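You operate a simulated robot arm through the tools that you are given. There is no shell and no other tool.

You are at the controls of a simulated robot arm. One attempt, no reset.

Task
Unload the finished pulley into the small blue tray and load the blue roller into the press.
Fine: lever up, roller in the ring, slide pushed in again. Where these are worked on the way, their far stop is far enough and under half their travel is too little: press slide.

The check looks at the end state, three seconds after you hand in, the way a careful person would. Anything else that was tipped, shoved, dropped, spilled or broken makes it a failure.

Robot
A 7-joint arm with a two-finger parallel gripper, fixed in place. Base frame: the origin is at the foot of the arm, x ahead of it, y to its left, z up; the work surface is at about z = 900. Units: mm, rad, N and s.
With the tool pointing down near the work surface it reaches from about 300 to 720 mm from the base axis. Its first joint turns from -2.897 to 2.897 rad. Payload 3.43 kg.
The TCP is the grasp point between the finger pads, 34 mm short of the fingertips. In the tool frame z runs along the fingers and y along their closing line. Largest opening 128 mm; finger width 24, thickness 12; the body of the gripper, 48 by 130 mm, starts 96 mm behind the TCP.
Orientation is told as [roll, pitch, yaw] about the base's x, y, z axes, in that order, counted from this pose: with the fingers straight down and closing along the base's y, the tool's x points along the base's -x, its y along +y and its z along -z.

Tools
- The arm moves only by the tool send_rows. Its argument "series" is a list of rows, each a list of 3 entries, a list of its own where there are three numbers: the shift along the tool's x, y, z in m, then the turn, a rotation vector about the tool's x, y, z in rad, then the gripper command, from -1 (fully open) to 1 (shut), values between in proportion. In form: [[[dx, dy, dz], [ax, ay, az], gripper], ...]. A call has 1 to 20 rows; each row is the pose to reach, as a shift and turn from the pose commanded when the call began, along the tool's axes at that moment. Each row takes 0.2 s and may step no farther than 50 mm and 0.15 rad from the row before; otherwise, or with a gripper value out of range, the whole call is refused. Where a pose cannot be reached the arm comes as near as it can. A force on the tool above 50 N (or 10 N above the force at the start of the call, whichever is more), or a blocked arm, ends the call early, and 0.2 s more pass. The fingers move at their own pace (about 108 mm/s each) and stop on an object; they squeeze with about 28 N. The grip force told is the motor's: it shows also when the fingers shut on nothing. Time passes only in rows, and 0.2 s behind the last, so rows that repeat a pose let the fingers close. The reply holds the time, the measured pose of the TCP, the force on the tool along the base axes, the opening and the grip force, in the units named above and with some noise, with the torque about the TCP (base axes, N m) and any sound that the robot's microphone picked up, and new pictures: "show" is both (left out), scene, wrist or none.
- Cameras (640 x 400 px; columns grow to the right, rows downward): "scene" is fixed at [52.2, 494.8, 1492.6]; the picture's right is [-0.42, -0.91, 0.00], its down [-0.39, 0.18, -0.90] and it looks along [0.82, -0.38, -0.44] (base axes); focal length 274 px, centre (320, 200). "wrist" rides on the gripper at [76, -11, -160] in the tool frame; the picture's right is [0.15, 0.99, 0.00], its down [-0.88, 0.13, -0.46] and it looks along [-0.45, 0.07, 0.89] (tool axes); focal length 234 px, centre (320, 200). There is no depth. A picture from a camera that has moved, and an enlarged one, comes with that camera's place and axes in the base frame and with its lens. The place of the scene camera against the robot may be out by one fixed shift of up to 12 mm in any direction.
- raise_lower(by): slides the trunk up (or, below 0, down) by that many mm; the arm rides with it, the base frame stays. It gives what a move gives, with no picture.
- inspect(camera, box): a new picture of the part [left, top, right, bottom] of that camera's present view, enlarged. The clock stands still meanwhile.
- hand_in(): hands the job in; it is judged then, once.

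Places have to be worked out from the pictures, the camera data and where the tool is seen. Open the gripper and draw the arm clear of the work before you hand the job in, unless the task says otherwise.

The tools are called by a JSON object that holds its "api" and its "payload". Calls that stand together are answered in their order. send_rows: Moves the arm, as the interface text tells. Its arguments: {"type":"object","properties":{"series":{"type":"array"},"show":{"type":"string","enum":["both","scene","wrist","none"]}},"required":["series"]} The other tools are called the same way: raise_lower (by) slides the trunk up or down; inspect (camera, box) takes an enlarged picture of a part of a camera's view; hand_in () hands the job in.

At the start:

```text
clock: 0.0
eef_pos: [383.6, 176.0, 1348.1]
tcp_rot: [0.0, -0.001, 0.0]
contact_force: [0.2, 0.0, -0.7]
wrist_torque: [-0.02, -0.01, 0.0]
width: 128.0
finger_force: 0.0
trunk travel left (down, up): [-275.0, 49.0]
```

scene: 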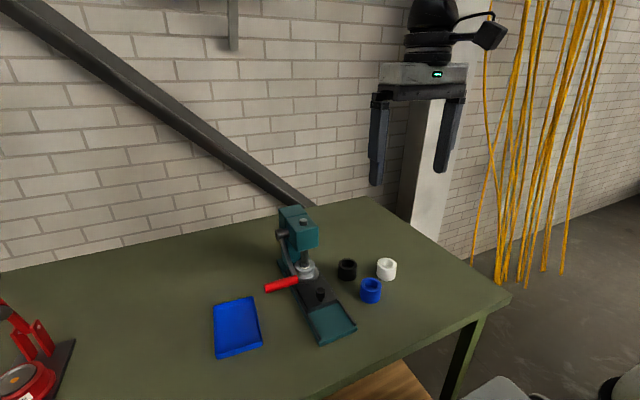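
wrist: 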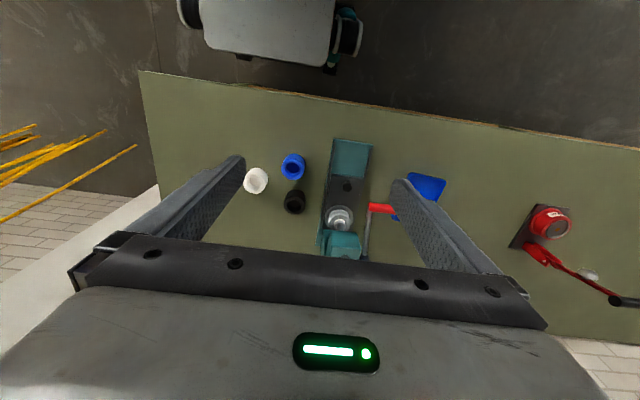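

The pictures show an arbor press with a red lever, a slide, a blue tray, and black, blue and white rollers. I'll look closer at the press and the parts before moving.

{"api": "inspect", "payload": {"camera": "scene", "box": [200, 190, 420, 360]}}

{"api": "inspect", "payload": {"camera": "wrist", "box": [230, 120, 460, 270]}}

{"api": "inspect", "payload": {"camera": "scene", "box": [255, 195, 355, 350]}}

```text
2.35 times, centred on (310, 275) of scene
camera zoom: at [52.2, 494.8, 1492.6], right [-0.42, -0.91, 0.0], down [-0.39, 0.18, -0.9], along [0.82, -0.38, -0.44], focal length 646 px, centre (344, 24)
```

zoom: 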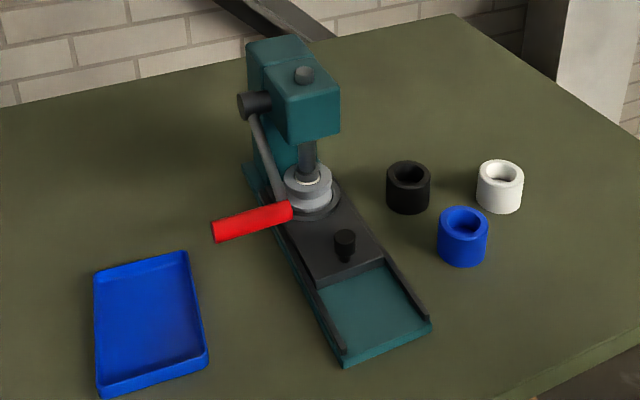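

```text
2.67 times, centred on (345, 195) of wrist
camera zoom: at [309.4, 164.7, 1508.9], right [-0.15, 0.99, 0.0], down [0.88, 0.13, 0.46], along [0.45, 0.07, -0.89], focal length 624 px, centre (253, 213)
```

zoom: 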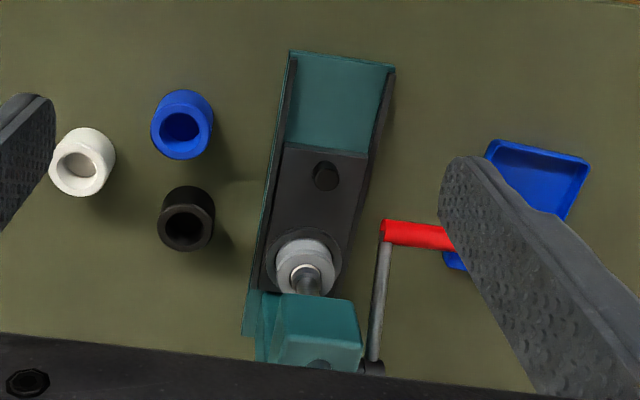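

```text
2.58 times, centred on (305, 272) of scene
camera zoom: at [52.2, 494.8, 1492.6], right [-0.42, -0.91, 0.0], down [-0.39, 0.18, -0.9], along [0.82, -0.38, -0.44], focal length 708 px, centre (359, 13)
```

zoom: 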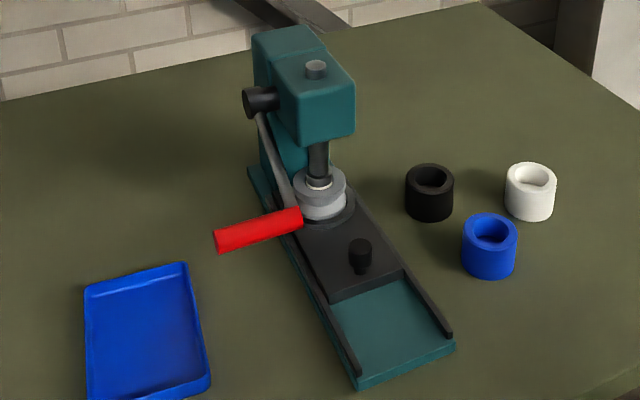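

The lever is on the press's left (+y) side, with its red handle low at about (565, 328–412, 1000) and its hub at about (683, 330, 1060). The ring holding the finished grey pulley is near (655, 273), the knob near (541, 273) and the blue roller near (516, 128). I'll move in front of the handle with the gripper yawed 90°, well clear, and look again.

{"api": "send_rows", "payload": {"series": [[[-0.007, 0.018, 0.014], [0, 0, -0.1309], -1], [[-0.014, 0.036, 0.028], [0, 0, -0.2618], -1], [[-0.021, 0.054, 0.042], [0, 0, -0.3927], -1], [[-0.028, 0.071, 0.056], [0, 0, -0.5236], -1], [[-0.035, 0.089, 0.07], [0, 0, -0.6545], -0.8], [[-0.042, 0.107, 0.084], [0, 0, -0.7854], -0.6], [[-0.049, 0.125, 0.098], [0, 0, -0.9163], -0.4], [[-0.056, 0.143, 0.112], [0, 0, -1.0472], -0.2], [[-0.063, 0.16, 0.126], [0, 0, -1.1781], 0], [[-0.07, 0.178, 0.14], [0, 0, -1.309], 0], [[-0.078, 0.196, 0.154], [0, 0, -1.4399], 0], [[-0.086, 0.214, 0.168], [0, 0, -1.5708], 0], [[-0.086, 0.214, 0.168], [0, 0, -1.5708], 0]]}}

```text
clock: 2.8
eef_pos: [471.8, 390.5, 1179.8]
tcp_rot: [0.0, 0.002, 1.572]
contact_force: [0.7, 1.5, 0.0]
wrist_torque: [-0.04, 0.0, 0.02]
width: 64.0
finger_force: 0.1
trunk travel left (down, up): [-275.0, 49.0]
camera wrist: at [481.9, 314.5, 1339.5], right [-0.99, -0.15, 0.0], down [-0.13, 0.88, 0.46], along [-0.07, 0.45, -0.89], focal length 234 px, centre (320, 200)
```

scene: 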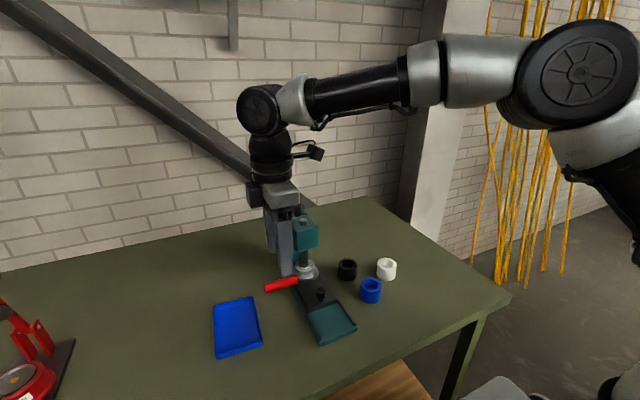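
wrist: 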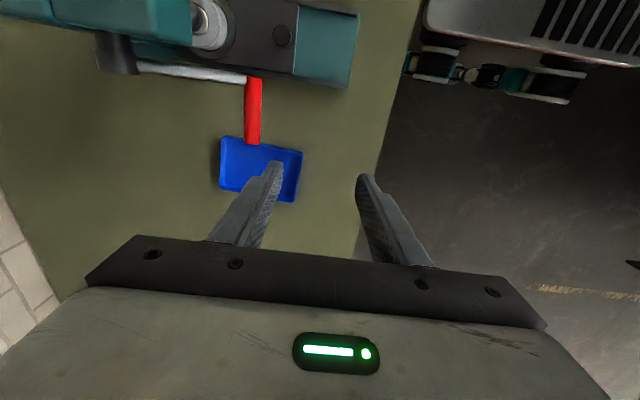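

The wrist view confirms the handle at x≈566, y 325–409, z≈1000, and the tray spanning about x 494–650, y 433–545. I'll tilt the tool 45° forward at a standoff point in front of the handle.

{"api": "send_rows", "payload": {"series": [[[0.001, -0.0015, 0.016], [0.131, 0, 0], 0], [[0.002, -0.003, 0.032], [0.262, 0, 0], 0], [[0.003, -0.0045, 0.048], [0.393, 0, 0], 0], [[0.005, -0.006, 0.064], [0.524, 0, 0], 0], [[0.006, -0.0075, 0.08], [0.655, 0, 0], 0], [[0.007, -0.009, 0.095], [0.785, 0, 0], 0], [[0.007, -0.009, 0.095], [0.785, 0, 0], 0]]}}

```text
clock: 4.4
eef_pos: [480.6, 383.3, 1085.8]
tcp_rot: [-0.786, 0.001, 1.57]
contact_force: [-0.6, 0.4, -0.6]
wrist_torque: [-0.02, 0.03, -0.04]
width: 63.9
finger_force: 0.1
trunk travel left (down, up): [-275.0, 49.0]
camera wrist: at [376.2, 306.7, 1207.8], right [-0.7, -0.15, -0.7], down [-0.41, 0.88, 0.23], along [0.58, 0.45, -0.68], focal length 234 px, centre (320, 200)
```

scene: 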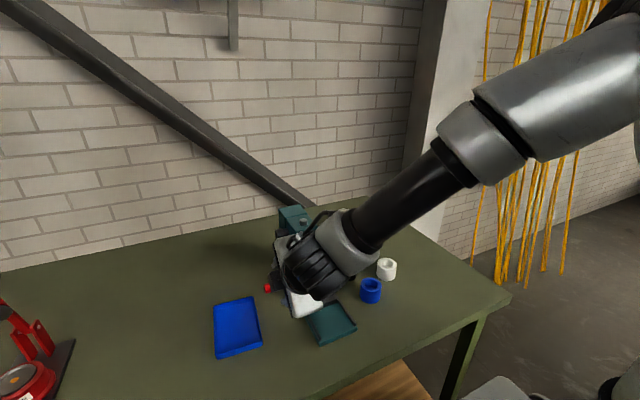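
wrist: 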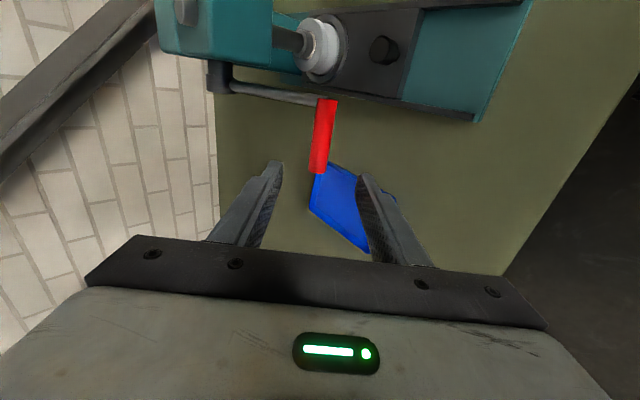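

The handle lines up with the tool axis about 121 mm ahead. I'll advance along the tool and close on the handle.

{"api": "send_rows", "payload": {"series": [[[0, 0, 0.03], [0, 0, 0], 0], [[0, 0, 0.06], [0, 0, 0], 0], [[0, 0, 0.09], [0, 0, 0], 0], [[0, 0, 0.11], [0, 0, 0], 0], [[0, 0, 0.123], [0, 0, 0], 0], [[0, 0, 0.123], [0, 0, 0], 0.4], [[0, 0, 0.123], [0, 0, 0], 0.6], [[0, 0, 0.123], [0, 0, 0], 1], [[0, 0, 0.123], [0, 0, 0], 1]]}}

```text
clock: 6.4
eef_pos: [570.7, 382.3, 997.3]
tcp_rot: [-0.789, 0.0, 1.571]
contact_force: [9.5, 3.4, 3.9]
wrist_torque: [-0.08, 0.04, 0.03]
width: 22.8
finger_force: 45.6
trunk travel left (down, up): [-275.0, 49.0]
camera wrist: at [465.0, 305.6, 1118.9], right [-0.7, -0.15, -0.7], down [-0.41, 0.88, 0.23], along [0.58, 0.45, -0.68], focal length 234 px, centre (320, 200)
```

scene: 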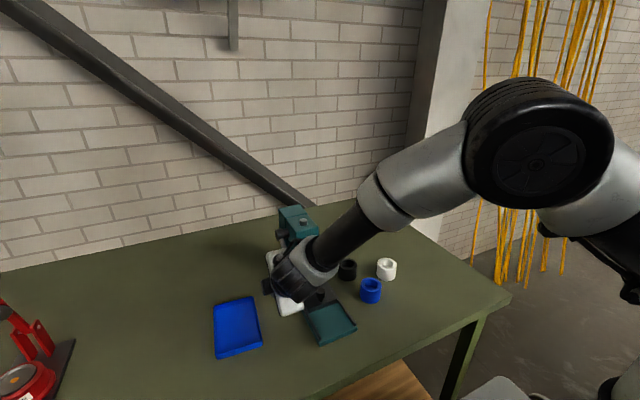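
wrist: 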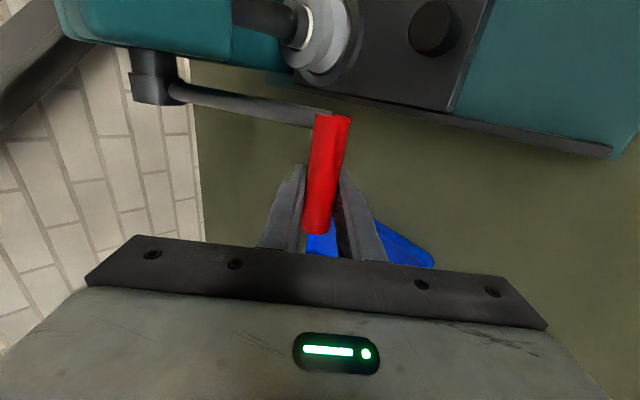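

The handle is gripped with the opening at 22.8 mm. The hub triangulates to about (683, –, 1067), giving a lever radius of about 135 mm with the handle now 30° below horizontal. I'll lift the first 20° along that arc and check the forces.

{"api": "send_rows", "payload": {"series": [[[0, -0.002, -0.0068], [-0.026, 0, 0], 1], [[0, -0.0044, -0.0134], [-0.052, 0, 0], 1], [[0, -0.008, -0.0221], [-0.087, 0, 0], 1], [[0, -0.0135, -0.0326], [-0.131, 0, 0], 1], [[0, -0.0198, -0.0426], [-0.175, 0, 0], 1]]}}

```text
clock: 7.6
eef_pos: [552.3, 380.9, 1041.0]
tcp_rot: [-0.608, 0.001, 1.571]
contact_force: [25.4, 0.7, -2.2]
wrist_torque: [0.42, 0.4, 0.05]
width: 22.7
finger_force: 44.7
trunk travel left (down, up): [-275.0, 49.0]
camera wrist: at [471.5, 305.7, 1180.3], right [-0.81, -0.15, -0.57], down [-0.37, 0.88, 0.3], along [0.45, 0.45, -0.77], focal length 234 px, centre (320, 200)
```

scene: 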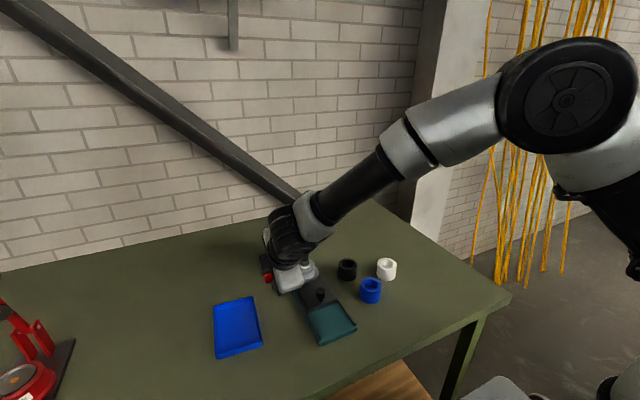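
wrist: 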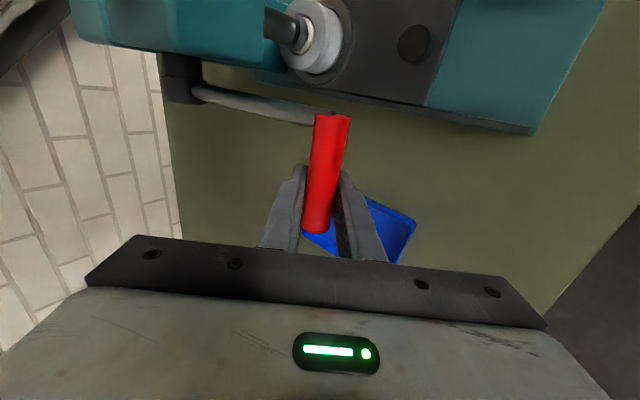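

The lever is moving: the TCP is at (552.3, 1041) with a radial pull of 25 N, so the real radius is nearer 132 mm. I'll continue the arc with the corrected radius to about +30°.

{"api": "send_rows", "payload": {"series": [[[0, -0.0078, -0.011], [-0.05, 0, 0], 1], [[0, -0.014, -0.0207], [-0.094, 0, 0], 1], [[0, -0.021, -0.0299], [-0.137, 0, 0], 1], [[0, -0.0287, -0.0383], [-0.181, 0, 0], 1], [[0, -0.0372, -0.046], [-0.225, 0, 0], 1], [[0, -0.0462, -0.0531], [-0.268, 0, 0], 1], [[0, -0.0559, -0.0592], [-0.312, 0, 0], 1], [[0, -0.0661, -0.0646], [-0.355, 0, 0], 1]]}}

```text
clock: 9.4
eef_pos: [568.3, 381.2, 1133.6]
tcp_rot: [-0.252, 0.001, 1.57]
contact_force: [-2.1, -11.2, -4.4]
wrist_torque: [-0.69, 0.27, -0.18]
width: 23.0
finger_force: 44.6
trunk travel left (down, up): [-275.0, 49.0]
camera wrist: at [539.6, 305.9, 1292.2], right [-0.96, -0.15, -0.25], down [-0.24, 0.88, 0.41], along [0.16, 0.45, -0.88], focal length 234 px, centre (320, 200)
```

scene: 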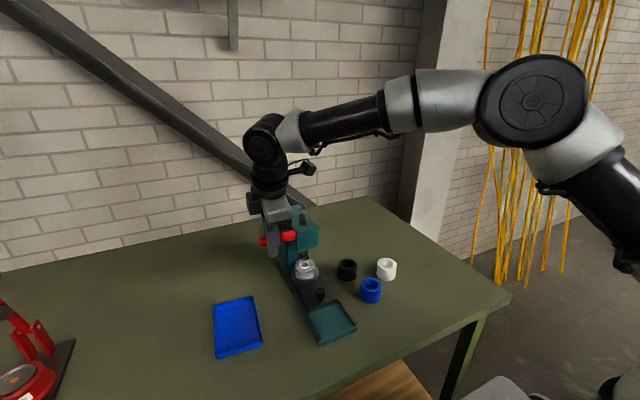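
wrist: 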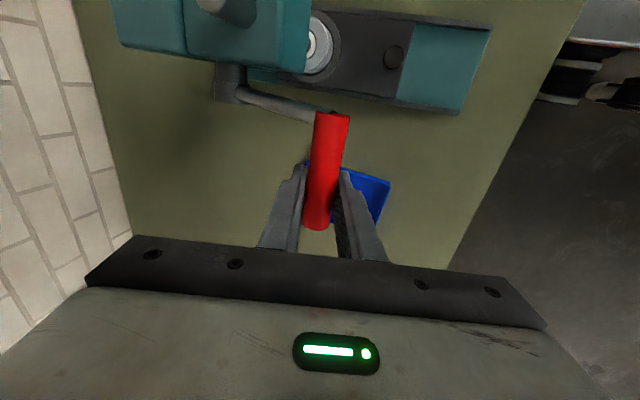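

The lever is at about +30° with low force, and the ram has lifted off the pulley. I'll continue the arc towards +60°; it ends early if I reach the stop.

{"api": "send_rows", "payload": {"series": [[[0, -0.0084, -0.0077], [-0.0436, 0, 0], 1], [[0, -0.0175, -0.0148], [-0.087, 0, 0], 1], [[0, -0.0271, -0.021], [-0.131, 0, 0], 1], [[0, -0.0373, -0.0264], [-0.175, 0, 0], 1], [[0, -0.0479, -0.0308], [-0.218, 0, 0], 1], [[0, -0.0587, -0.0343], [-0.255, 0, 0], 1]]}}

```text
clock: 10.3
eef_pos: [581.3, 383.0, 1153.8]
tcp_rot: [-0.089, 0.014, 1.574]
contact_force: [-6.7, -3.4, -3.0]
wrist_torque: [0.82, 0.08, -0.27]
width: 22.2
finger_force: 44.8
trunk travel left (down, up): [-275.0, 49.0]
stopped in row 4: the force on the tool passed its limit at 60 N (the readings are from after the stop); the commanded pose is now the measured one
camera wrist: at [579.1, 309.0, 1316.3], right [-0.99, -0.15, -0.09], down [-0.17, 0.89, 0.43], along [0.01, 0.44, -0.9], focal length 234 px, centre (320, 200)
```

scene: 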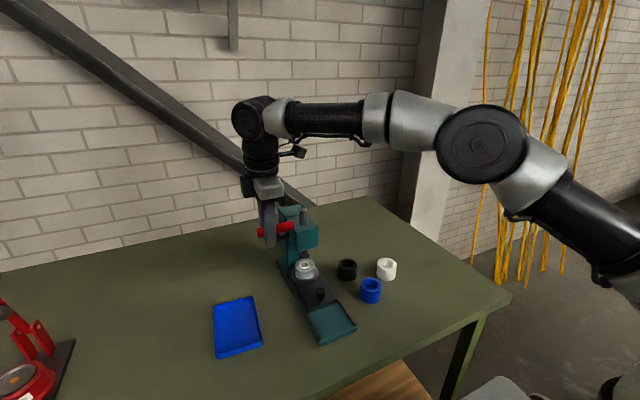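
wrist: 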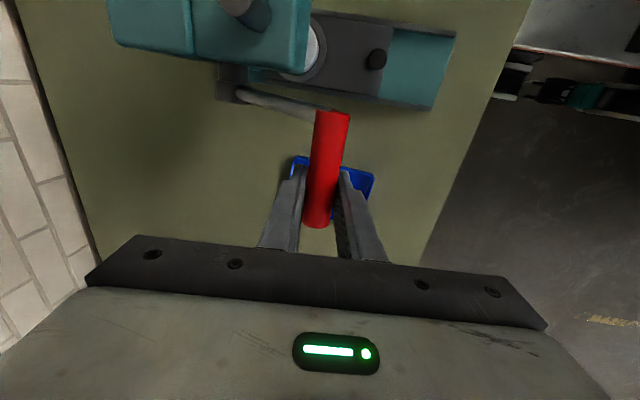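

The call ended at about +40° with a 60 N spike, which is likely the upper stop, and the ram is clearly raised. I'll open the fingers without moving and see whether the lever stays up.

{"api": "send_rows", "payload": {"series": [[[0, 0, 0], [0, 0, 0], 0.6], [[0, 0, 0], [0, 0, 0], 0.4], [[0, 0, 0], [0, 0, 0], 0.3], [[0, 0, 0], [0, 0, 0], 0.3], [[0, 0, 0], [0, 0, 0], 0.3]]}}

{"api": "inspect", "payload": {"camera": "scene", "box": [220, 160, 380, 300]}}

```text
clock: 11.5
eef_pos: [583.0, 384.2, 1153.4]
tcp_rot: [-0.09, 0.015, 1.573]
contact_force: [0.7, 0.7, -0.4]
wrist_torque: [-0.02, -0.01, 0.02]
width: 44.7
finger_force: 0.1
trunk travel left (down, up): [-275.0, 49.0]
camera wrist: at [579.9, 309.5, 1316.1], right [-0.98, -0.15, -0.09], down [-0.17, 0.89, 0.43], along [0.01, 0.44, -0.9], focal length 234 px, centre (320, 200)
```

scene: 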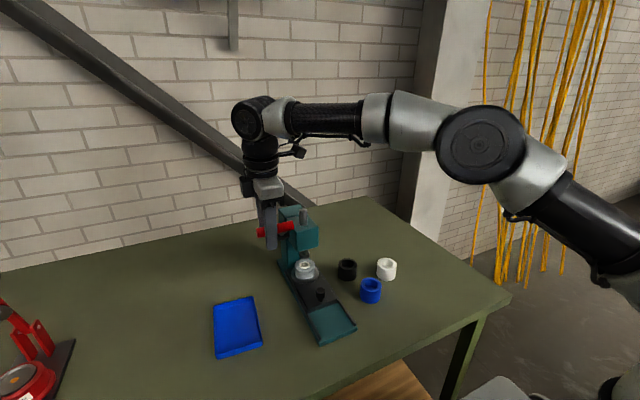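
wrist: 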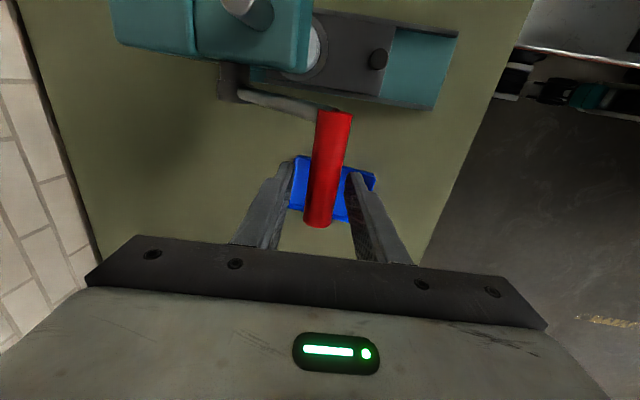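

```text
2.86 times, centred on (300, 230) of scene
camera zoom: at [52.2, 494.8, 1492.6], right [-0.42, -0.91, 0.0], down [-0.39, 0.18, -0.9], along [0.82, -0.38, -0.44], focal length 784 px, centre (377, 114)
```

zoom: 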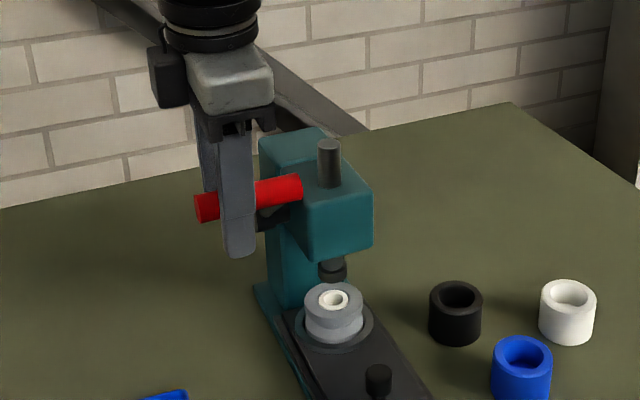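

The lever stays up with the fingers open. To confirm this is the stop, I'll nudge the handle towards +x with the near-side finger and watch the force.

{"api": "send_rows", "payload": {"series": [[[0, -0.006, 0], [0, 0, 0], 0.3], [[0, -0.012, 0], [0, 0, 0], 0.3], [[0, -0.016, 0], [0, 0, 0], 0.3], [[0, -0.02, 0], [0, 0, 0], 0.3], [[0, -0.024, 0], [0, 0, 0], 0.3]], "show": "wrist"}}

```text
clock: 12.7
eef_pos: [601.9, 384.5, 1156.6]
tcp_rot: [-0.086, 0.016, 1.577]
contact_force: [-31.1, -2.8, -9.8]
wrist_torque: [0.15, -0.17, -0.16]
width: 62.6
finger_force: 15.8
trunk travel left (down, up): [-275.0, 49.0]
camera wrist: at [599.8, 311.2, 1318.1], right [-0.98, -0.15, -0.08], down [-0.17, 0.89, 0.43], along [0.01, 0.44, -0.9], focal length 234 px, centre (320, 200)
```

wrist: 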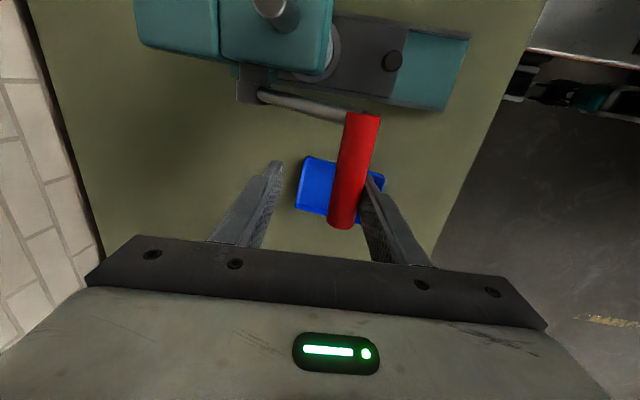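

The push gave −31 N and the handle did not move, while the fingers were back-driven, so the lever is at its upper stop. I'll back off, rise clear and turn back to yaw 0 in front of the press.

{"api": "send_rows", "payload": {"series": [[[0, 0.012, 0], [0, 0, 0], 0], [[0, 0.022, 0], [0, 0, 0], 0], [[0, 0.022, -0.045], [0, 0, 0], 0], [[0, 0.03, -0.09], [0, 0, 0], 0], [[0.007, 0.037, -0.094], [0, 0, 0.131], 0], [[0.014, 0.044, -0.094], [0, 0, 0.262], 0], [[0.021, 0.05, -0.094], [0, 0, 0.393], 0], [[0.028, 0.057, -0.094], [0, 0, 0.524], 0], [[0.035, 0.064, -0.094], [0, 0, 0.655], 0], [[0.042, 0.07, -0.094], [0, 0, 0.785], 0], [[0.049, 0.077, -0.094], [0, 0, 0.916], 0], [[0.055, 0.083, -0.094], [0, 0, 1.047], 0], [[0.062, 0.09, -0.094], [0, 0, 1.178], 0], [[0.069, 0.096, -0.094], [0, 0, 1.309], 0], [[0.076, 0.103, -0.094], [0, 0, 1.44], 0], [[0.083, 0.105, -0.094], [0, 0, 1.571], 0], [[0.083, 0.105, -0.094], [0, 0, 1.571], 0]]}}

{"api": "inspect", "payload": {"camera": "scene", "box": [230, 180, 400, 350]}}

{"api": "inspect", "payload": {"camera": "wrist", "box": [170, 60, 470, 260]}}

```text
clock: 16.3
eef_pos: [493.2, 300.5, 1240.8]
tcp_rot: [-0.014, -0.092, 0.003]
contact_force: [-0.5, 0.4, -0.2]
wrist_torque: [-0.01, -0.05, -0.01]
width: 64.0
finger_force: 0.1
trunk travel left (down, up): [-275.0, 49.0]
camera wrist: at [403.7, 291.6, 1393.7], right [-0.15, 0.99, -0.03], down [0.83, 0.14, 0.53], along [0.53, 0.06, -0.85], focal length 234 px, centre (320, 200)
```

scene: 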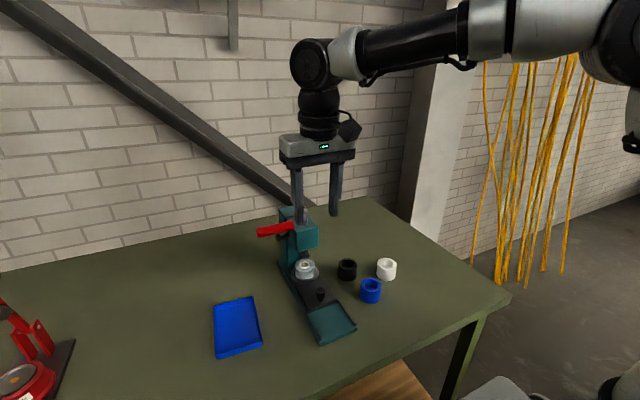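
wrist: 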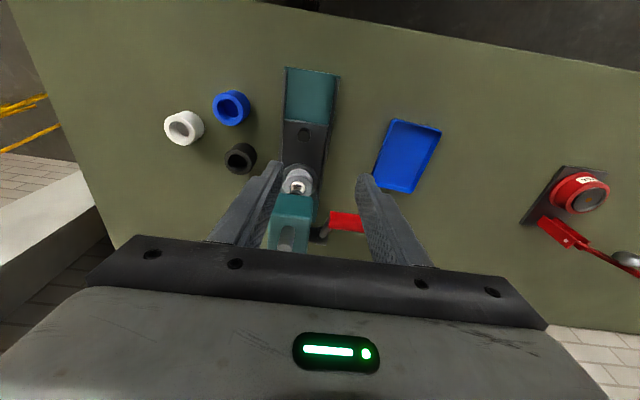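

```text
2.35 times, centred on (315, 265) of scene
camera zoom: at [52.2, 494.8, 1492.6], right [-0.42, -0.91, 0.0], down [-0.39, 0.18, -0.9], along [0.82, -0.38, -0.44], focal length 646 px, centre (332, 47)
```

zoom: 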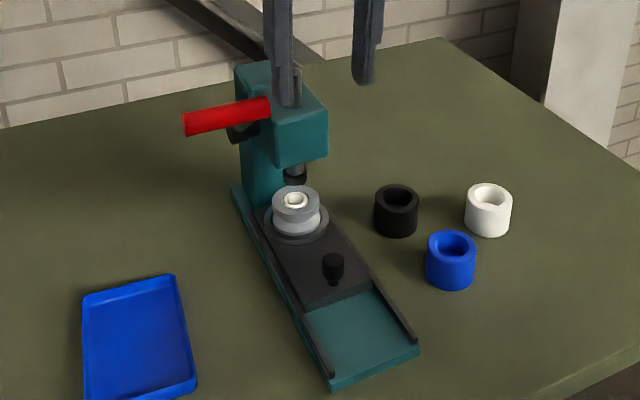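

```text
2.00 times, centred on (320, 160) of wrist
camera zoom: at [403.7, 291.6, 1393.7], right [-0.15, 0.99, -0.03], down [0.83, 0.14, 0.53], along [0.53, 0.06, -0.85], focal length 468 px, centre (320, 280)
```

zoom: 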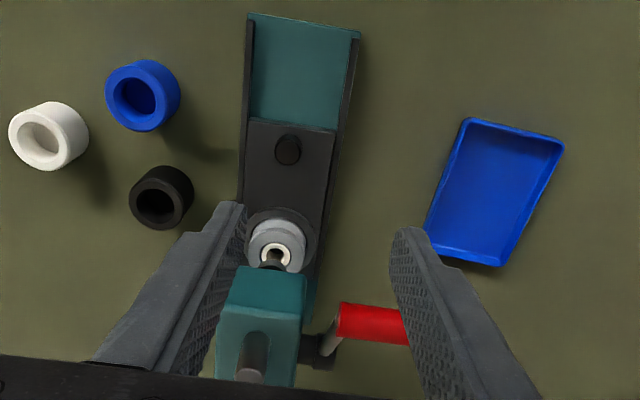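

The ram is raised and clear of the pulley. The knob reads about (540, 271), so I'll zoom in on the knob and slide to judge heights before descending.

{"api": "inspect", "payload": {"camera": "scene", "box": [270, 240, 370, 350]}}

{"api": "inspect", "payload": {"camera": "wrist", "box": [270, 60, 350, 200]}}

```text
3.64 times, centred on (320, 295) of scene
camera zoom: at [52.2, 494.8, 1492.6], right [-0.42, -0.91, 0.0], down [-0.39, 0.18, -0.9], along [0.82, -0.38, -0.44], focal length 998 px, centre (320, -146)
```

zoom: 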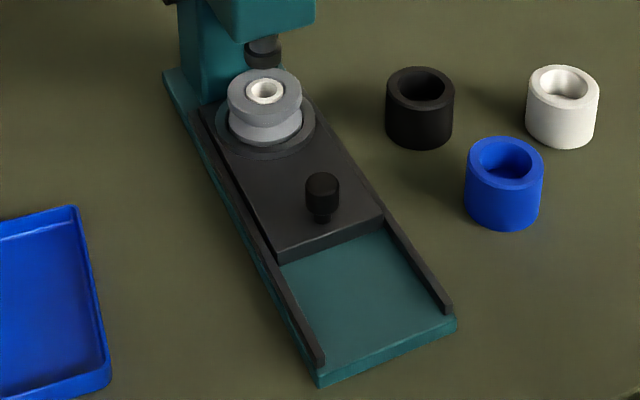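

```text
2.86 times, centred on (310, 130) of wrist
camera zoom: at [403.7, 291.6, 1393.7], right [-0.15, 0.99, -0.03], down [0.83, 0.14, 0.53], along [0.53, 0.06, -0.85], focal length 669 px, centre (349, 400)
```

zoom: 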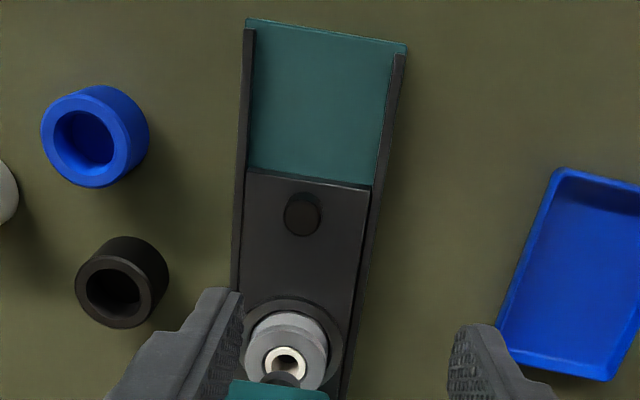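

The knob reads about (540, 271) with its top near z≈955–965, and the slide top is near 910–920. I'll straighten the tool, come down to about 50 mm above the knob, and re-measure at close range.

{"api": "send_rows", "payload": {"series": [[[-0.0043, -0.0044, 0.0383], [-0.002, 0.015, 0], 0], [[-0.0087, -0.0088, 0.0766], [-0.005, 0.031, 0], 0], [[-0.013, -0.0132, 0.1149], [-0.007, 0.046, 0], 0], [[-0.0173, -0.0175, 0.1532], [-0.009, 0.061, 0], 0], [[-0.0217, -0.0219, 0.1915], [-0.012, 0.077, 0], 0], [[-0.026, -0.0263, 0.2298], [-0.014, 0.092, 0], 0], [[-0.026, -0.0263, 0.2298], [-0.014, 0.092, 0], 0]]}}

{"api": "inspect", "payload": {"camera": "wrist", "box": [220, 80, 420, 240]}}

{"api": "inspect", "payload": {"camera": "scene", "box": [260, 210, 380, 350]}}

```text
clock: 17.9
eef_pos: [540.7, 274.9, 1012.2]
tcp_rot: [0.0, 0.0, 0.003]
contact_force: [0.0, 0.3, -0.2]
wrist_torque: [-0.01, 0.0, 0.02]
width: 64.2
finger_force: 0.1
trunk travel left (down, up): [-275.0, 49.0]
camera wrist: at [465.3, 262.1, 1173.3], right [-0.15, 0.99, 0.0], down [0.88, 0.13, 0.46], along [0.45, 0.07, -0.89], focal length 234 px, centre (320, 200)
```

scene: 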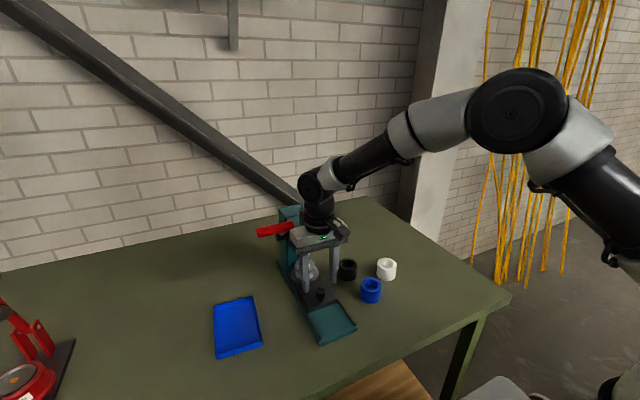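
wrist: 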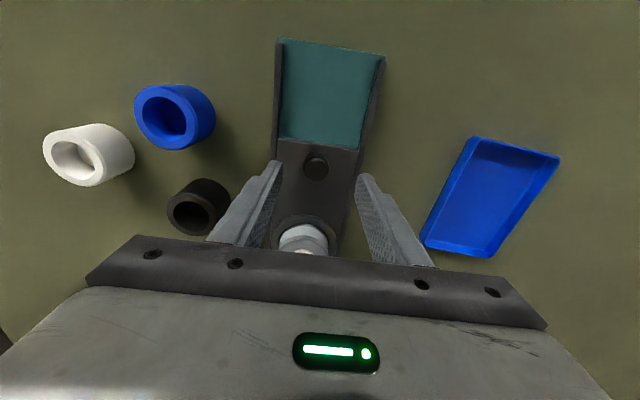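

```text
2.50 times, centred on (320, 160) of wrist
camera zoom: at [465.3, 262.1, 1173.3], right [-0.15, 0.99, 0.0], down [0.88, 0.13, 0.46], along [0.45, 0.07, -0.89], focal length 585 px, centre (320, 300)
```

zoom: 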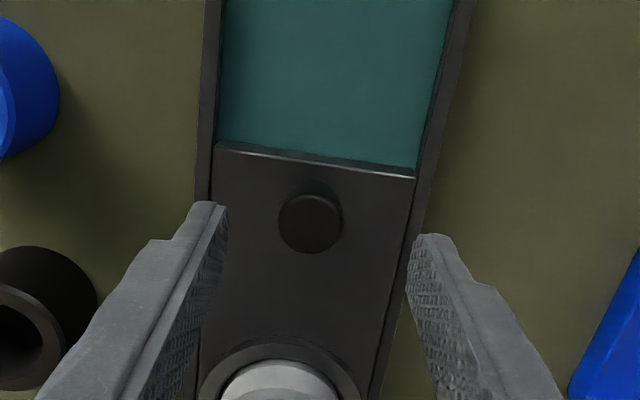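

```text
2.86 times, centred on (320, 280) of scene
camera zoom: at [52.2, 494.8, 1492.6], right [-0.42, -0.91, 0.0], down [-0.39, 0.18, -0.9], along [0.82, -0.38, -0.44], focal length 784 px, centre (320, -29)
```

zoom: 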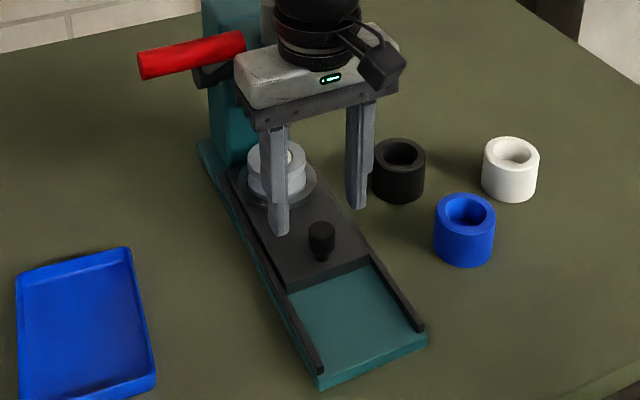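

Scene and wrist views now agree: the knob's top is at about (541.5, 270.3, 960) and the slide top is at about 922. I'll lower the fingertips to z≈932 around the knob head and close on it.

{"api": "send_rows", "payload": {"series": [[[-0.0005, -0.0025, 0.015], [0, 0, 0], 0], [[-0.001, -0.0044, 0.03], [0, 0, 0], 0], [[-0.001, -0.0044, 0.04], [0, 0, 0], 0], [[-0.001, -0.0044, 0.046], [0, 0, 0], 0], [[-0.001, -0.0044, 0.046], [0, 0, 0], 0.4], [[-0.001, -0.0044, 0.046], [0, 0, 0], 0.6], [[-0.001, -0.0044, 0.046], [0, 0, 0], 1], [[-0.001, -0.0044, 0.046], [0, 0, 0], 1]]}}

{"api": "inspect", "payload": {"camera": "scene", "box": [260, 210, 380, 350]}}

```text
clock: 19.7
eef_pos: [542.3, 269.9, 969.0]
tcp_rot: [0.002, 0.001, 0.003]
contact_force: [0.2, 6.8, -0.4]
wrist_torque: [0.14, -0.31, 0.04]
width: 24.7
finger_force: 45.6
trunk travel left (down, up): [-275.0, 49.0]
camera wrist: at [466.7, 258.1, 1129.7], right [-0.15, 0.99, 0.0], down [0.88, 0.13, 0.46], along [0.45, 0.07, -0.89], focal length 234 px, centre (320, 200)
```

scene: 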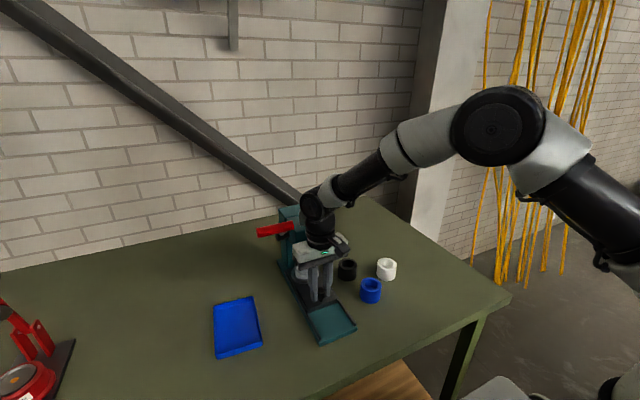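
wrist: 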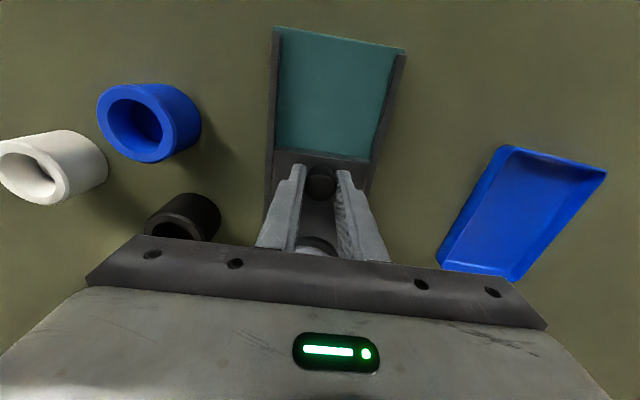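

```text
2.86 times, centred on (320, 280) of scene
camera zoom: at [52.2, 494.8, 1492.6], right [-0.42, -0.91, 0.0], down [-0.39, 0.18, -0.9], along [0.82, -0.38, -0.44], focal length 784 px, centre (320, -29)
```

zoom: 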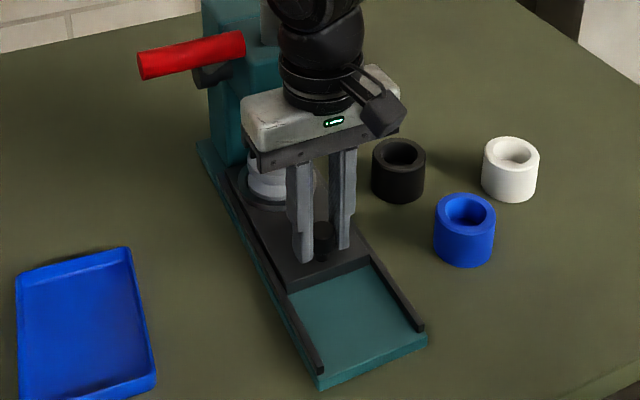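

The knob is gripped at 24.7 mm width. I'll pull the slide towards the robot (−x), checking the forces along the way.

{"api": "send_rows", "payload": {"series": [[[0.006, 0, 0], [0, 0, 0], 1], [[0.014, 0, 0], [0, 0, 0], 1], [[0.022, 0, 0], [0, 0, 0], 1], [[0.03, 0, 0], [0, 0, 0], 1], [[0.04, 0, 0], [0, 0, 0], 1]]}}

```text
clock: 20.9
eef_pos: [502.4, 269.5, 969.4]
tcp_rot: [0.003, 0.0, 0.004]
contact_force: [-0.4, 18.6, 1.7]
wrist_torque: [0.23, -0.43, -0.16]
width: 24.7
finger_force: 45.2
trunk travel left (down, up): [-275.0, 49.0]
camera wrist: at [426.8, 258.0, 1129.7], right [-0.15, 0.99, 0.0], down [0.88, 0.13, 0.46], along [0.45, 0.07, -0.89], focal length 234 px, centre (320, 200)
```

scene: 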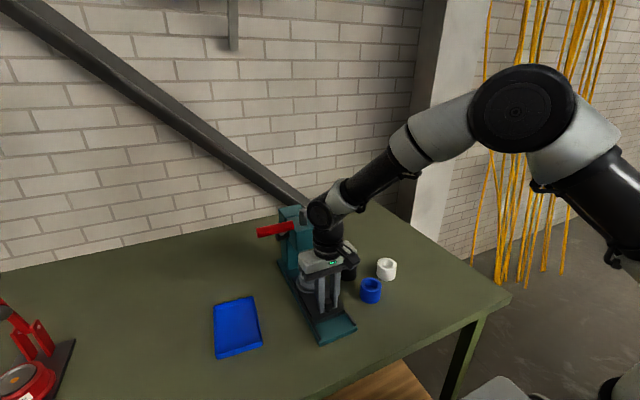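
wrist: 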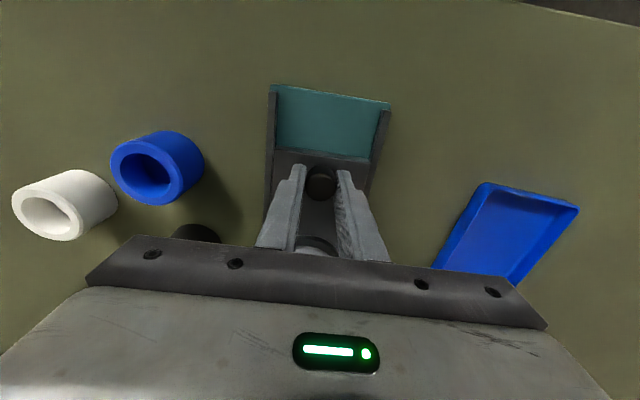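

The slide follows smoothly, with a sideways force of +18.6 N showing that its axis is slightly rotated. I'll continue pulling with a small +y correction until the stop.

{"api": "send_rows", "payload": {"series": [[[0.005, 0.002, 0], [0, 0, 0], 1], [[0.013, 0.003, 0], [0, 0, 0], 1], [[0.021, 0.0035, 0], [0, 0, 0], 1], [[0.029, 0.0038, 0], [0, 0, 0], 1], [[0.037, 0.004, 0], [0, 0, 0], 1], [[0.045, 0.0043, 0], [0, 0, 0], 1], [[0.053, 0.0046, 0], [0, 0, 0], 1], [[0.061, 0.005, 0], [0, 0, 0], 1]]}}

```text
clock: 22.7
eef_pos: [440.5, 271.2, 968.9]
tcp_rot: [-0.002, 0.004, 0.001]
contact_force: [0.1, -8.4, -5.7]
wrist_torque: [-0.01, -1.08, -0.07]
width: 24.8
finger_force: 45.1
trunk travel left (down, up): [-275.0, 49.0]
camera wrist: at [364.6, 258.9, 1129.9], right [-0.15, 0.99, 0.0], down [0.88, 0.13, 0.45], along [0.45, 0.07, -0.89], focal length 234 px, centre (320, 200)
```

scene: 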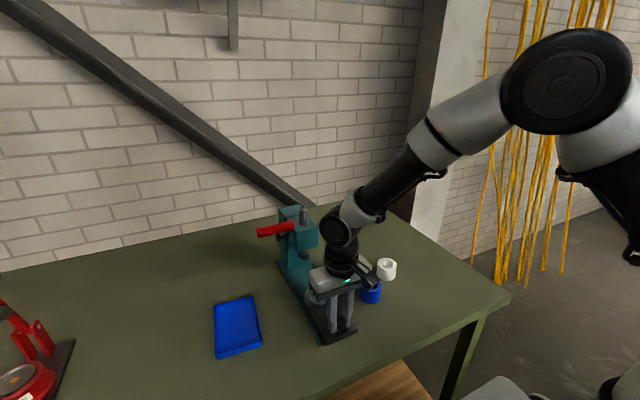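
wrist: 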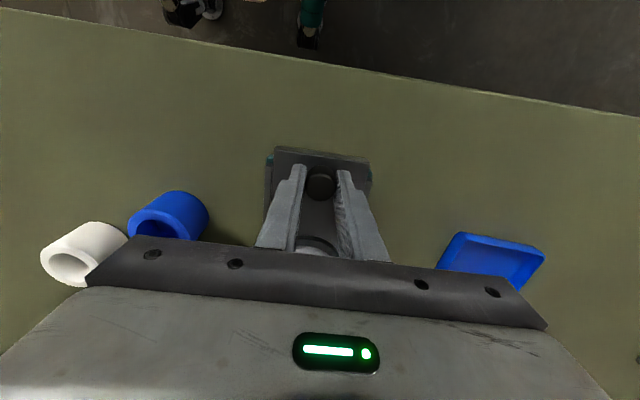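

The slide has moved about 102 mm with no stop yet. I'll continue in small steps until force shows the stop.

{"api": "send_rows", "payload": {"series": [[[0.004, -0.001, 0], [0, 0, 0], 1], [[0.008, -0.001, 0], [0, 0, 0], 1], [[0.012, -0.001, 0], [0, 0, 0], 1], [[0.016, -0.001, 0], [0, 0, 0], 1]]}}

```text
clock: 23.7
eef_pos: [426.9, 269.8, 969.3]
tcp_rot: [0.001, -0.001, 0.001]
contact_force: [8.8, -13.7, -9.5]
wrist_torque: [-0.33, 1.06, 0.0]
width: 24.7
finger_force: 45.0
trunk travel left (down, up): [-275.0, 49.0]
camera wrist: at [351.5, 258.5, 1129.7], right [-0.15, 0.99, 0.0], down [0.88, 0.13, 0.46], along [0.45, 0.07, -0.89], focal length 234 px, centre (320, 200)
```

scene: 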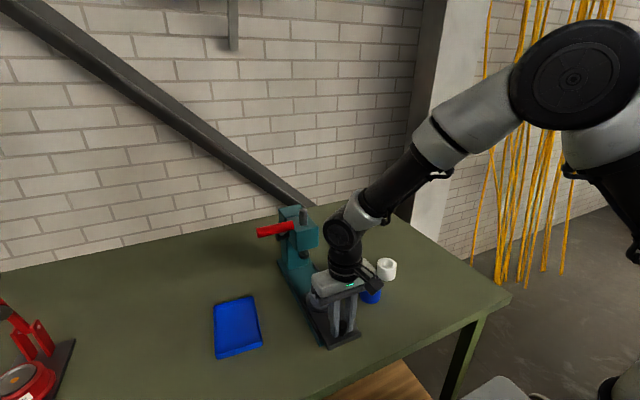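
wrist: 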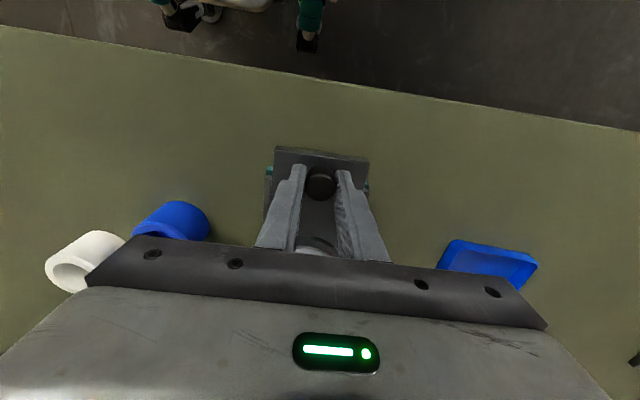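

The TCP lags the command by about 2.5 mm and an x-force of 8.8 N is building, so the stop may be here. I'll pull a few millimetres more to confirm.

{"api": "send_rows", "payload": {"series": [[[0.003, 0, 0], [0, 0, 0], 1], [[0.006, 0, 0], [0, 0, 0], 1]], "show": "scene"}}

{"api": "inspect", "payload": {"camera": "scene", "box": [260, 200, 400, 360]}}

```text
clock: 24.3
eef_pos: [426.7, 269.8, 969.3]
tcp_rot: [0.003, -0.009, 0.002]
contact_force: [35.5, -11.4, -11.5]
wrist_torque: [-0.45, -0.48, 0.11]
width: 24.4
finger_force: 44.8
trunk travel left (down, up): [-275.0, 49.0]
```

scene: 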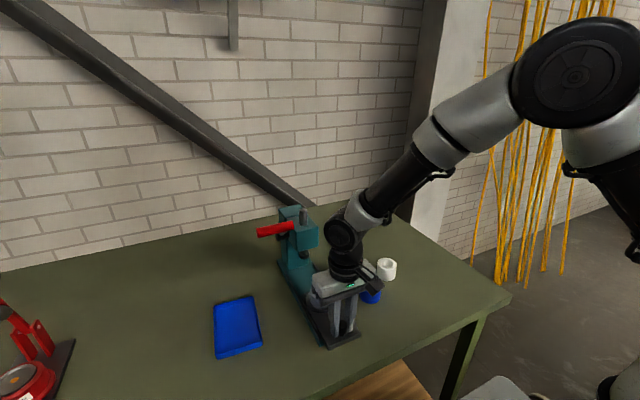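

```text
2.50 times, centred on (330, 280) of scene
camera zoom: at [52.2, 494.8, 1492.6], right [-0.42, -0.91, 0.0], down [-0.39, 0.18, -0.9], along [0.82, -0.38, -0.44], focal length 686 px, centre (295, 0)
```

zoom: 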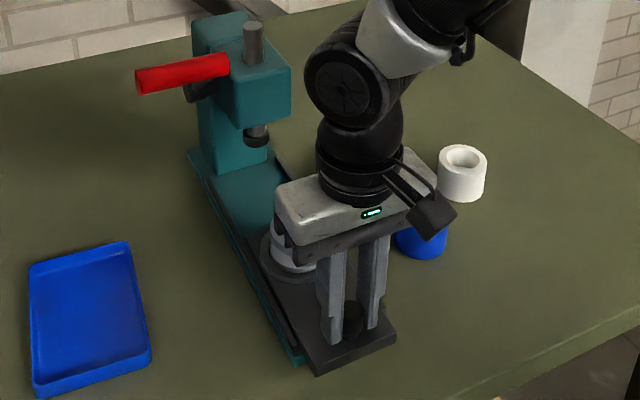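

The position holds at x=426.7 while the force rises to 35 N, so the slide is at its far stop with about 115 mm of travel. I'll relax the pull, open, and rise to view the pulley.

{"api": "send_rows", "payload": {"series": [[[-0.006, 0, 0], [0, 0, 0], 1], [[-0.006, 0, 0], [0, 0, 0], 0.5], [[-0.006, 0, 0], [0, 0, 0], 0.2], [[-0.006, 0, 0], [0, 0, 0], 0], [[-0.006, 0, -0.03], [0, 0, 0], 0], [[-0.006, 0, -0.07], [0, 0, 0], -0.3], [[-0.006, 0, -0.12], [0, 0, 0], -0.6], [[-0.006, 0, -0.17], [0, 0, 0], -0.6], [[-0.006, 0, -0.21], [0, 0, 0], -0.6], [[-0.006, 0, -0.21], [0, 0, 0], -0.6]]}}

{"api": "inspect", "payload": {"camera": "wrist", "box": [200, 80, 440, 240]}}

{"api": "inspect", "payload": {"camera": "scene", "box": [260, 200, 400, 360]}}

```text
clock: 26.5
eef_pos: [425.3, 268.4, 1179.9]
tcp_rot: [-0.001, 0.001, 0.004]
contact_force: [-0.6, 0.1, -0.6]
wrist_torque: [-0.01, 0.01, 0.02]
width: 102.4
finger_force: 0.2
trunk travel left (down, up): [-275.0, 49.0]
camera wrist: at [349.8, 258.0, 1340.9], right [-0.15, 0.99, 0.0], down [0.88, 0.13, 0.46], along [0.45, 0.07, -0.89], focal length 234 px, centre (320, 200)
```

scene: 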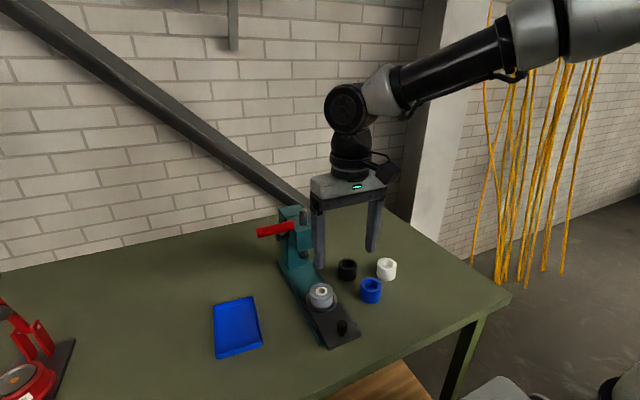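
wrist: 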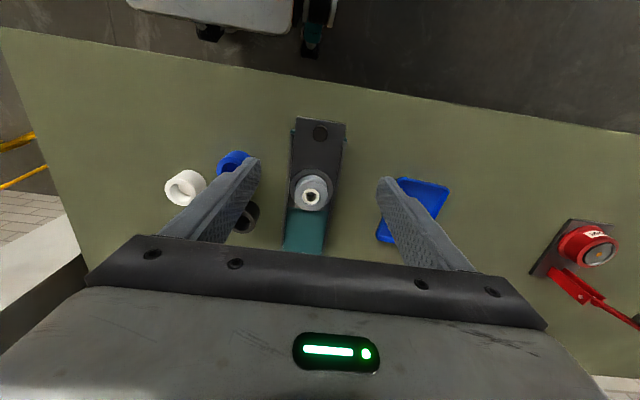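

```text
2.50 times, centred on (320, 160) of wrist
camera zoom: at [349.8, 258.0, 1340.9], right [-0.15, 0.99, 0.0], down [0.88, 0.13, 0.46], along [0.45, 0.07, -0.89], focal length 585 px, centre (320, 300)
```

zoom: 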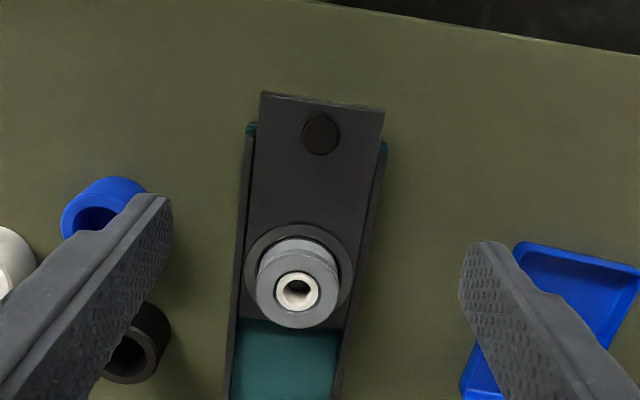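

```text
2.50 times, centred on (330, 280) of scene
camera zoom: at [52.2, 494.8, 1492.6], right [-0.42, -0.91, 0.0], down [-0.39, 0.18, -0.9], along [0.82, -0.38, -0.44], focal length 686 px, centre (295, 0)
```

zoom: 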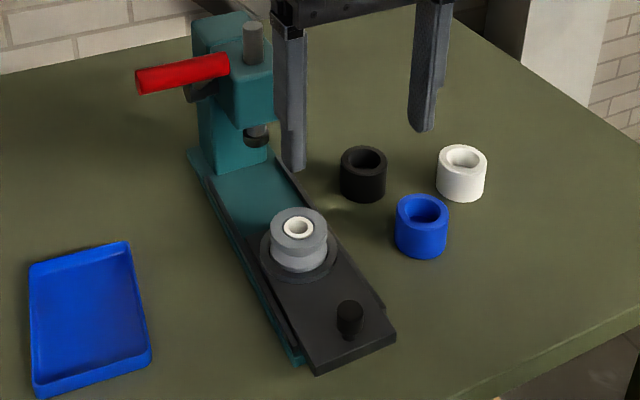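

The slide is out and the pulley sits in the ring at about (532, 271) with its top at z≈970. I'll move above it for a closer measurement.

{"api": "send_rows", "payload": {"series": [[[-0.03, 0.001, 0.02], [0, 0, 0], -0.6], [[-0.06, 0.002, 0.045], [0, 0, 0], -0.6], [[-0.085, 0.002, 0.07], [0, 0, 0], -0.6], [[-0.1, 0.0025, 0.095], [0, 0, 0], -0.6], [[-0.107, 0.0025, 0.12], [0, 0, 0], -0.6], [[-0.107, 0.0025, 0.12], [0, 0, 0], -0.6]]}}

{"api": "inspect", "payload": {"camera": "wrist", "box": [220, 100, 420, 240]}}

{"api": "inspect", "payload": {"camera": "scene", "box": [250, 200, 390, 350]}}

```text
clock: 27.9
eef_pos: [533.8, 274.7, 1058.2]
tcp_rot: [0.0, 0.002, 0.003]
contact_force: [0.2, 0.0, 0.3]
wrist_torque: [-0.01, 0.0, 0.0]
width: 102.4
finger_force: 0.1
trunk travel left (down, up): [-275.0, 49.0]
camera wrist: at [458.7, 262.7, 1218.2], right [-0.15, 0.99, 0.0], down [0.88, 0.13, 0.46], along [0.45, 0.07, -0.89], focal length 234 px, centre (320, 200)
```

scene: 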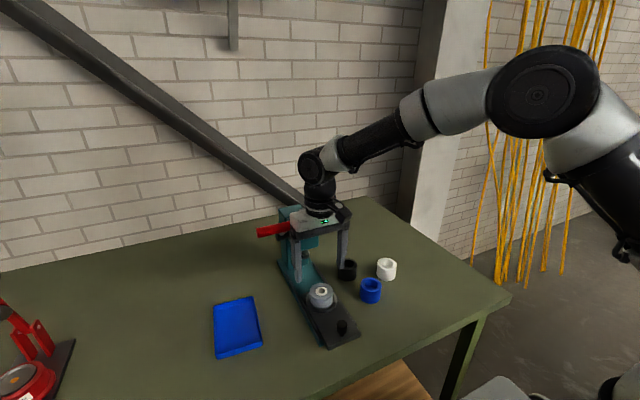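
wrist: 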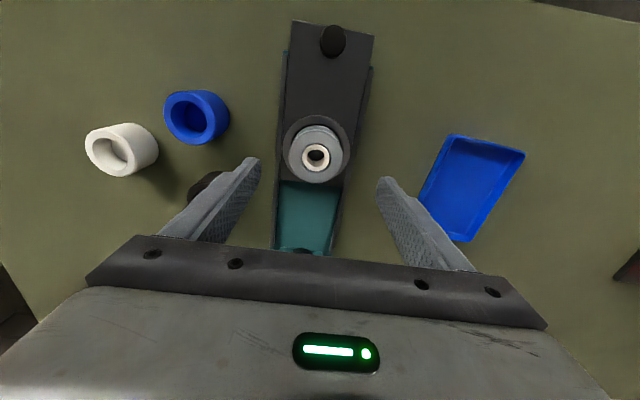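

```text
2.86 times, centred on (320, 170) of wrist
camera zoom: at [458.7, 262.7, 1218.2], right [-0.15, 0.99, 0.0], down [0.88, 0.13, 0.46], along [0.45, 0.07, -0.89], focal length 669 px, centre (320, 286)
```

zoom: 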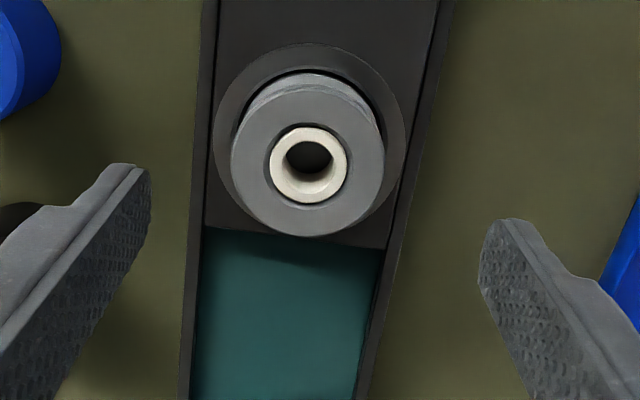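

```text
2.67 times, centred on (320, 275) of scene
camera zoom: at [52.2, 494.8, 1492.6], right [-0.42, -0.91, 0.0], down [-0.39, 0.18, -0.9], along [0.82, -0.38, -0.44], focal length 732 px, centre (320, 0)
```

zoom: 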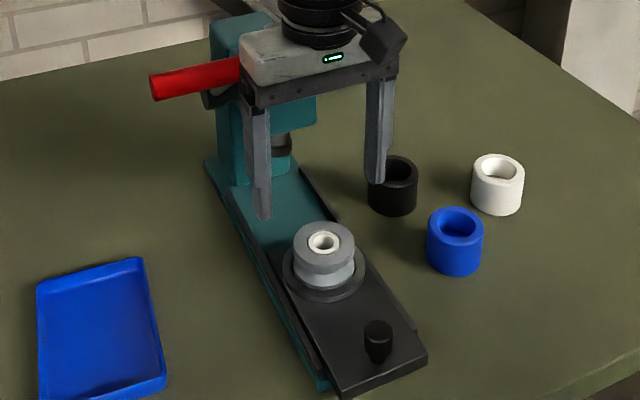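

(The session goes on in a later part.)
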